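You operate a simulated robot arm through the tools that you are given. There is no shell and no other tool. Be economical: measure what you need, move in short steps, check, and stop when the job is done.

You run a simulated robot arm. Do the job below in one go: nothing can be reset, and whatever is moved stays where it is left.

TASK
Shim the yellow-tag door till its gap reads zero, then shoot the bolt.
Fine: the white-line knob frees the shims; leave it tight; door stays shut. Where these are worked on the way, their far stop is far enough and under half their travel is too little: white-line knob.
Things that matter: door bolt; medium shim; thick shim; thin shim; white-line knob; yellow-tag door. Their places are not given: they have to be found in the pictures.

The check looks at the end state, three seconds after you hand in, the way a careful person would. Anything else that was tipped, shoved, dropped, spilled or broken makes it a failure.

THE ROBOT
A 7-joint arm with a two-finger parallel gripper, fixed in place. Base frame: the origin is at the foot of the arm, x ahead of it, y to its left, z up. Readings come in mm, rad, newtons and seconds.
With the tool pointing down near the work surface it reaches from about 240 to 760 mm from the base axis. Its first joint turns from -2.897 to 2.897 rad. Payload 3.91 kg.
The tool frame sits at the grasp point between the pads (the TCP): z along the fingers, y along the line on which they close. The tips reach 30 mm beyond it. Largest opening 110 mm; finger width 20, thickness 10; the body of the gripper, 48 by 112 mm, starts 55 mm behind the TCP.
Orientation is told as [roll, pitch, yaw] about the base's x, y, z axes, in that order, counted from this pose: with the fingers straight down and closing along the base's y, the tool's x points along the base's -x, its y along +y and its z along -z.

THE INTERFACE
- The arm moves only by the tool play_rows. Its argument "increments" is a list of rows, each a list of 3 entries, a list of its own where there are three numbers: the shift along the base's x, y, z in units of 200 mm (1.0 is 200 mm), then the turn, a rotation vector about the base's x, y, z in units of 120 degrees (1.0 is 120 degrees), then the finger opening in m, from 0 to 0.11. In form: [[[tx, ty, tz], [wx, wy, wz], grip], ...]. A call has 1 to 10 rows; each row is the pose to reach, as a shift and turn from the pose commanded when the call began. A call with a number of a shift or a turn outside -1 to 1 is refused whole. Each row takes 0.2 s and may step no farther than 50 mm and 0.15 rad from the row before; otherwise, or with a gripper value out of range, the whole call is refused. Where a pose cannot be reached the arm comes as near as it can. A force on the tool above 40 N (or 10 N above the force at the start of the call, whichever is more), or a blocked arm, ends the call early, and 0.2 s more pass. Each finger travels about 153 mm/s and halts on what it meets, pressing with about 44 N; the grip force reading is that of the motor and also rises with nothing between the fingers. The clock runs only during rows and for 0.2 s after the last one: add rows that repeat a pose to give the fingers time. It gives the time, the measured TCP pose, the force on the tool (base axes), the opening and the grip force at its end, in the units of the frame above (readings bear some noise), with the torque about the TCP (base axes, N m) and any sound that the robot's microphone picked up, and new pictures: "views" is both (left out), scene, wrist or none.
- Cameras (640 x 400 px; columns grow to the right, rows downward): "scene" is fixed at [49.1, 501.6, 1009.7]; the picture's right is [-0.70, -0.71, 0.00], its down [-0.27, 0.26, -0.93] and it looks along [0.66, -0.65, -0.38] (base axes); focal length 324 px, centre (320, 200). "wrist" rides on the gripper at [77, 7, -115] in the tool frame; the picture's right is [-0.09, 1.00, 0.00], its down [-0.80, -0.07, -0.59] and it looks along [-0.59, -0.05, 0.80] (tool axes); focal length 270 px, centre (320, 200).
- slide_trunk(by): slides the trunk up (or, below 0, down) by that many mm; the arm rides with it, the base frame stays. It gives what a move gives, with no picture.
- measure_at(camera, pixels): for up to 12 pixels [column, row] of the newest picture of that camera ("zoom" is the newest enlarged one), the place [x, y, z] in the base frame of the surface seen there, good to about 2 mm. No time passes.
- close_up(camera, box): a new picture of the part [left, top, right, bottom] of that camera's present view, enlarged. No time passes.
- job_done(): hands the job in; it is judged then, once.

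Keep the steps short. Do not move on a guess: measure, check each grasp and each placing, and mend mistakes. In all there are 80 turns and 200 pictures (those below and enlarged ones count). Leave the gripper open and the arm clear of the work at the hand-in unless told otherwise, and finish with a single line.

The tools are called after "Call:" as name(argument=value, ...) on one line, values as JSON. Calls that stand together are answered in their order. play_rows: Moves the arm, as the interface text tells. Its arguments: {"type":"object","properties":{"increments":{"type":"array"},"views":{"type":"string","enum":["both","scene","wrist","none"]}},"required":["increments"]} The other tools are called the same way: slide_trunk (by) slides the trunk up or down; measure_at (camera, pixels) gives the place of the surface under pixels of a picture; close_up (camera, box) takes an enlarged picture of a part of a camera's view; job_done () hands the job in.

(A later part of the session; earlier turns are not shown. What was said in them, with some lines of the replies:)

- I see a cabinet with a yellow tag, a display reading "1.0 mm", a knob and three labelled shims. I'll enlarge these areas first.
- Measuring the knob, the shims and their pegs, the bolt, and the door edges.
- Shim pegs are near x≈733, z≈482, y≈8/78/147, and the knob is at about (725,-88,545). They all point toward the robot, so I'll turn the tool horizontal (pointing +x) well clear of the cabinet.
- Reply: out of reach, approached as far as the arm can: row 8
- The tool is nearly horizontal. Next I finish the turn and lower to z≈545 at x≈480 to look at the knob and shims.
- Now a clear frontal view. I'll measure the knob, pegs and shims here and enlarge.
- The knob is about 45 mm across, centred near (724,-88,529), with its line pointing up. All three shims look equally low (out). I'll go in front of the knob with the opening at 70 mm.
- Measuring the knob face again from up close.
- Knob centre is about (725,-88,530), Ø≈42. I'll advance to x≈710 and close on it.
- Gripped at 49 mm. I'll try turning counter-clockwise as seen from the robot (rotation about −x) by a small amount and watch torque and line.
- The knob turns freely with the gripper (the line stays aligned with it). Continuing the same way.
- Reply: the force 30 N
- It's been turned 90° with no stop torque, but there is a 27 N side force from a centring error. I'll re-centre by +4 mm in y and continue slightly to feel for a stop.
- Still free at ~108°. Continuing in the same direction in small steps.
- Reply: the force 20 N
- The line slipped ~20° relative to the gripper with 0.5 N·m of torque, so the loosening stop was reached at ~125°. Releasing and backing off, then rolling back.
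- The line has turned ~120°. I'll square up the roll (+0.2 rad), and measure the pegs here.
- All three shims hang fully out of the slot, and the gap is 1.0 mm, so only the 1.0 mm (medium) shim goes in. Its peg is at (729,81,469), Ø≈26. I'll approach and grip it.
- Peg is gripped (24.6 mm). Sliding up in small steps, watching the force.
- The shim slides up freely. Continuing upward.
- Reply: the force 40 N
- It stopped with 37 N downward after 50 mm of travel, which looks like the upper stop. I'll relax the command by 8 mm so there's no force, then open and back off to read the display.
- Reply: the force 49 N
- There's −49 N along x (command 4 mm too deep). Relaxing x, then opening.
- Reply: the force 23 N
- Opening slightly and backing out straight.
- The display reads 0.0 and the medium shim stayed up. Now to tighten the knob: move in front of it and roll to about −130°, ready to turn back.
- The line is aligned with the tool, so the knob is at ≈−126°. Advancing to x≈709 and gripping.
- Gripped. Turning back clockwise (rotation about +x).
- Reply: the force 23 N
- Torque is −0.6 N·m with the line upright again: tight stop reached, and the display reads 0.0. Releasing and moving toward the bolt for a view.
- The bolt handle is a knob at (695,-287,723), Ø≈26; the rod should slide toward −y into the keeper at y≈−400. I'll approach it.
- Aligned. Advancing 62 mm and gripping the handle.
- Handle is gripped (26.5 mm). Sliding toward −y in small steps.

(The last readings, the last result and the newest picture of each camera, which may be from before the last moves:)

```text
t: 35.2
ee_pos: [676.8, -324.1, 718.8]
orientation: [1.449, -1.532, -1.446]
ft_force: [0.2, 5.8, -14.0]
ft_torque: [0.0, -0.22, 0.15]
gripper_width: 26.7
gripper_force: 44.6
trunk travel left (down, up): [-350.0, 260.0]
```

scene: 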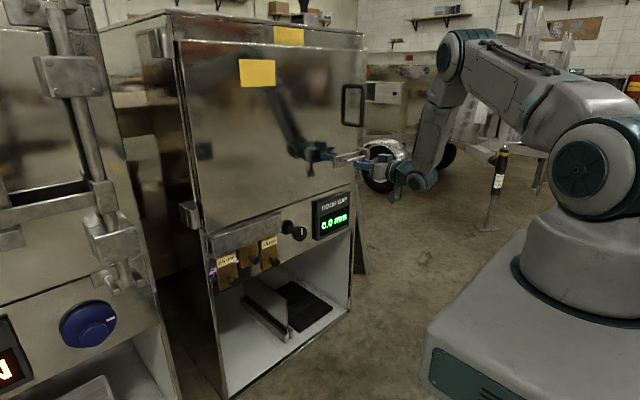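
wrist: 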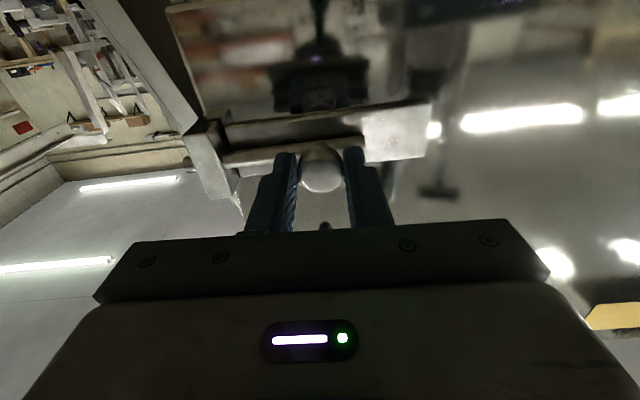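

The bolt slides; it has moved ~36 mm. Continuing to the stop.

Call:
play_rows(increments=[[[0, -0.04, -0.01], [0, 0, 0], 0.018], [[0, -0.08, -0.01], [0, 0, 0], 0.018], [[0, -0.12, -0.01], [0, 0, 0], 0.018], [[0, -0.16, -0.01], [0, 0, 0], 0.018], [[0, -0.2, -0.01], [0, 0, 0], 0.018]], views="both")

```text
t: 35.7
ee_pos: [676.9, -325.4, 721.7]
orientation: [1.583, -1.53, -1.562]
ft_force: [-5.6, 27.2, 3.7]
ft_torque: [-0.01, -0.33, 1.19]
gripper_width: 26.4
gripper_force: 45.3
trunk travel left (down, up): [-350.0, 260.0]
stopped in row 2: the force on the tool passed its limit at 47 N (the readings are from after the stop); the commanded pose is now the measured one
```

scene: 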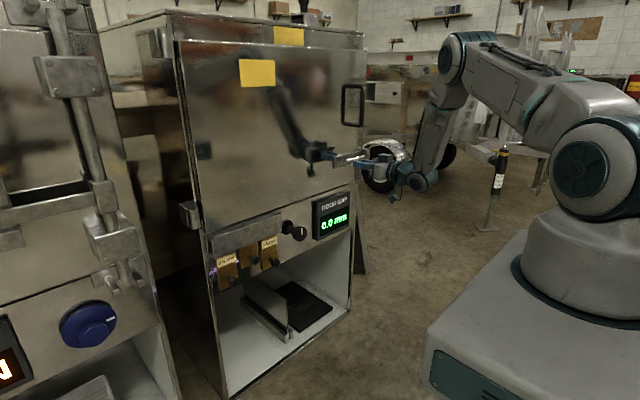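
wrist: 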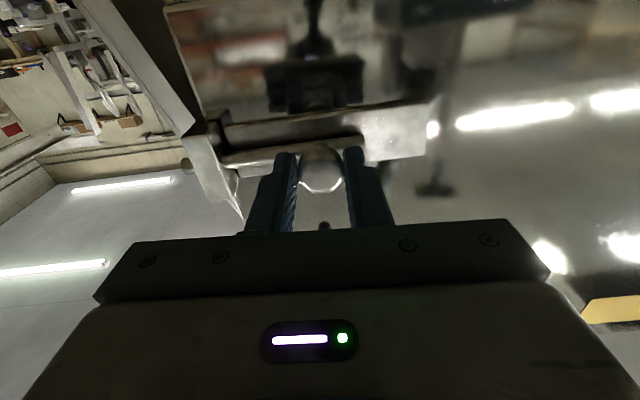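

Stopped with 47 N after ~38 mm of travel. Checking whether the rod goes through the keeper.

Call:
close_up(camera="wrist", box=[160, 100, 440, 220])

Call:
close_up(camera="scene", box=[325, 140, 385, 180])

```text
2.29 times, centred on (300, 160) of wrist
```

zoom: 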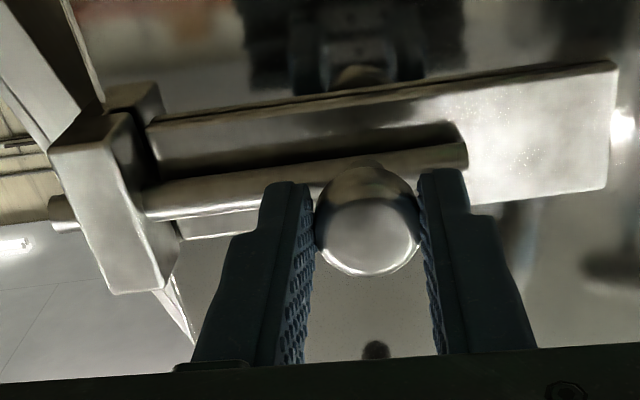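

```text
10.00 times, centred on (355, 160) of scene
```

zoom: 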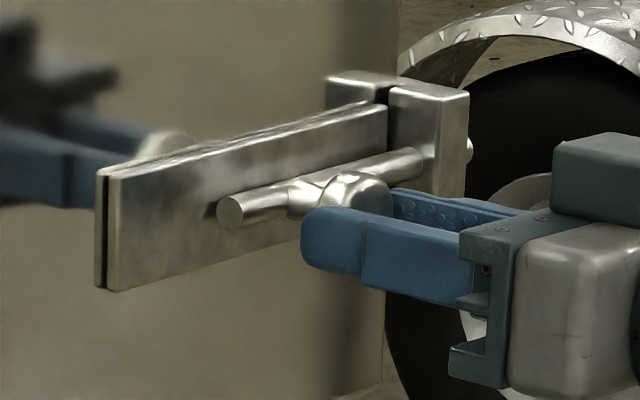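

The rod protrudes through the keeper. One gentle confirmation push to make sure it's the stop, then release.

Call:
play_rows(increments=[[[0, -0.02, 0], [0, 0, 0], 0.018], [[0, -0.03, 0], [0, 0, 0], 0.018]], views="none")

```text
t: 36.1
ee_pos: [678.5, -326.6, 720.4]
orientation: [1.64, -1.526, -1.611]
ft_force: [-2.9, 28.5, 4.5]
ft_torque: [0.05, -0.64, 1.15]
gripper_width: 26.7
gripper_force: 45.4
trunk travel left (down, up): [-350.0, 260.0]
stopped in row 1: the force on the tool passed its limit at 42 N (the readings are from after the stop); the commanded pose is now the measured one
```

It's a firm stop. Opening and backing straight out.

Call:
play_rows(increments=[[[0, 0.005, 0], [0, 0, 0], 0.05], [[0, 0.005, 0], [0, 0, 0], 0.06], [[-0.2, 0.005, 0], [0, 0, 0], 0.06], [[-0.4, 0.005, 0], [0, 0, 0], 0.06], [[-0.6, 0.005, 0], [0, 0, 0], 0.08], [[-0.8, 0.005, 0], [0, 0, 0], 0.1]], views="both")

Call:
close_up(camera="scene", box=[325, 140, 385, 180])

Call:
close_up(camera="scene", box=[190, 180, 370, 350])

```text
t: 37.5
ee_pos: [515.6, -332.1, 719.1]
orientation: [1.549, -1.527, -1.534]
ft_force: [-0.3, 0.0, 0.2]
ft_torque: [-0.02, 0.0, -0.01]
gripper_width: 100.1
gripper_force: 0.1
trunk travel left (down, up): [-350.0, 260.0]
```

scene: 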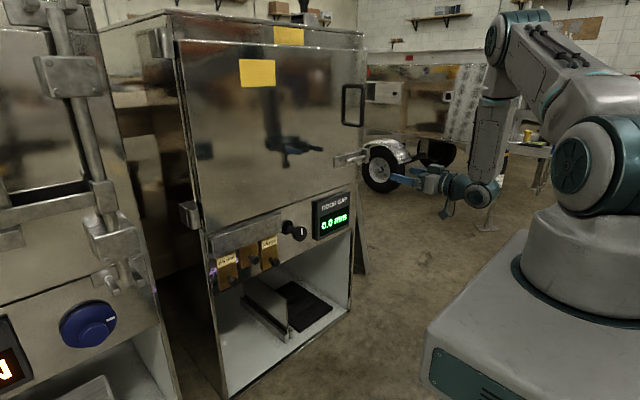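
wrist: 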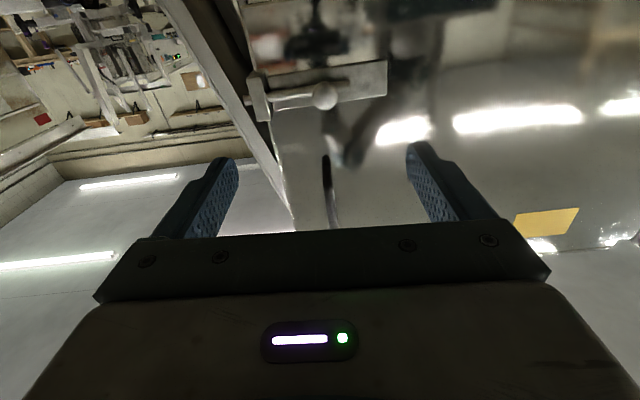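

```text
10.00 times, centred on (355, 160) of scene
```

zoom: 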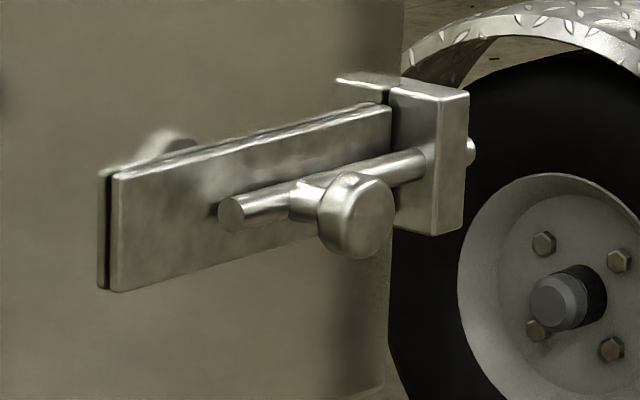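

```text
2.35 times, centred on (280, 265) of scene
```

zoom: 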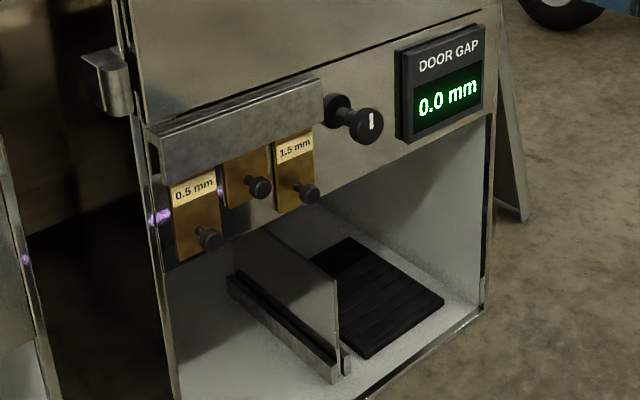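

The display reads 0.0 mm, the medium shim is in, the knob line is back upright (tight), the bolt is through its keeper, the door is shut, and the gripper is open and clear. Handing in.

Call:
job_done()

```text
The job is handed in.
```

The yellow-tag door is shimmed with the 1.0 mm shim so its gap reads 0.0 mm, the white-line knob is tight again, the bolt is shot through its keeper, and the job is handed in.
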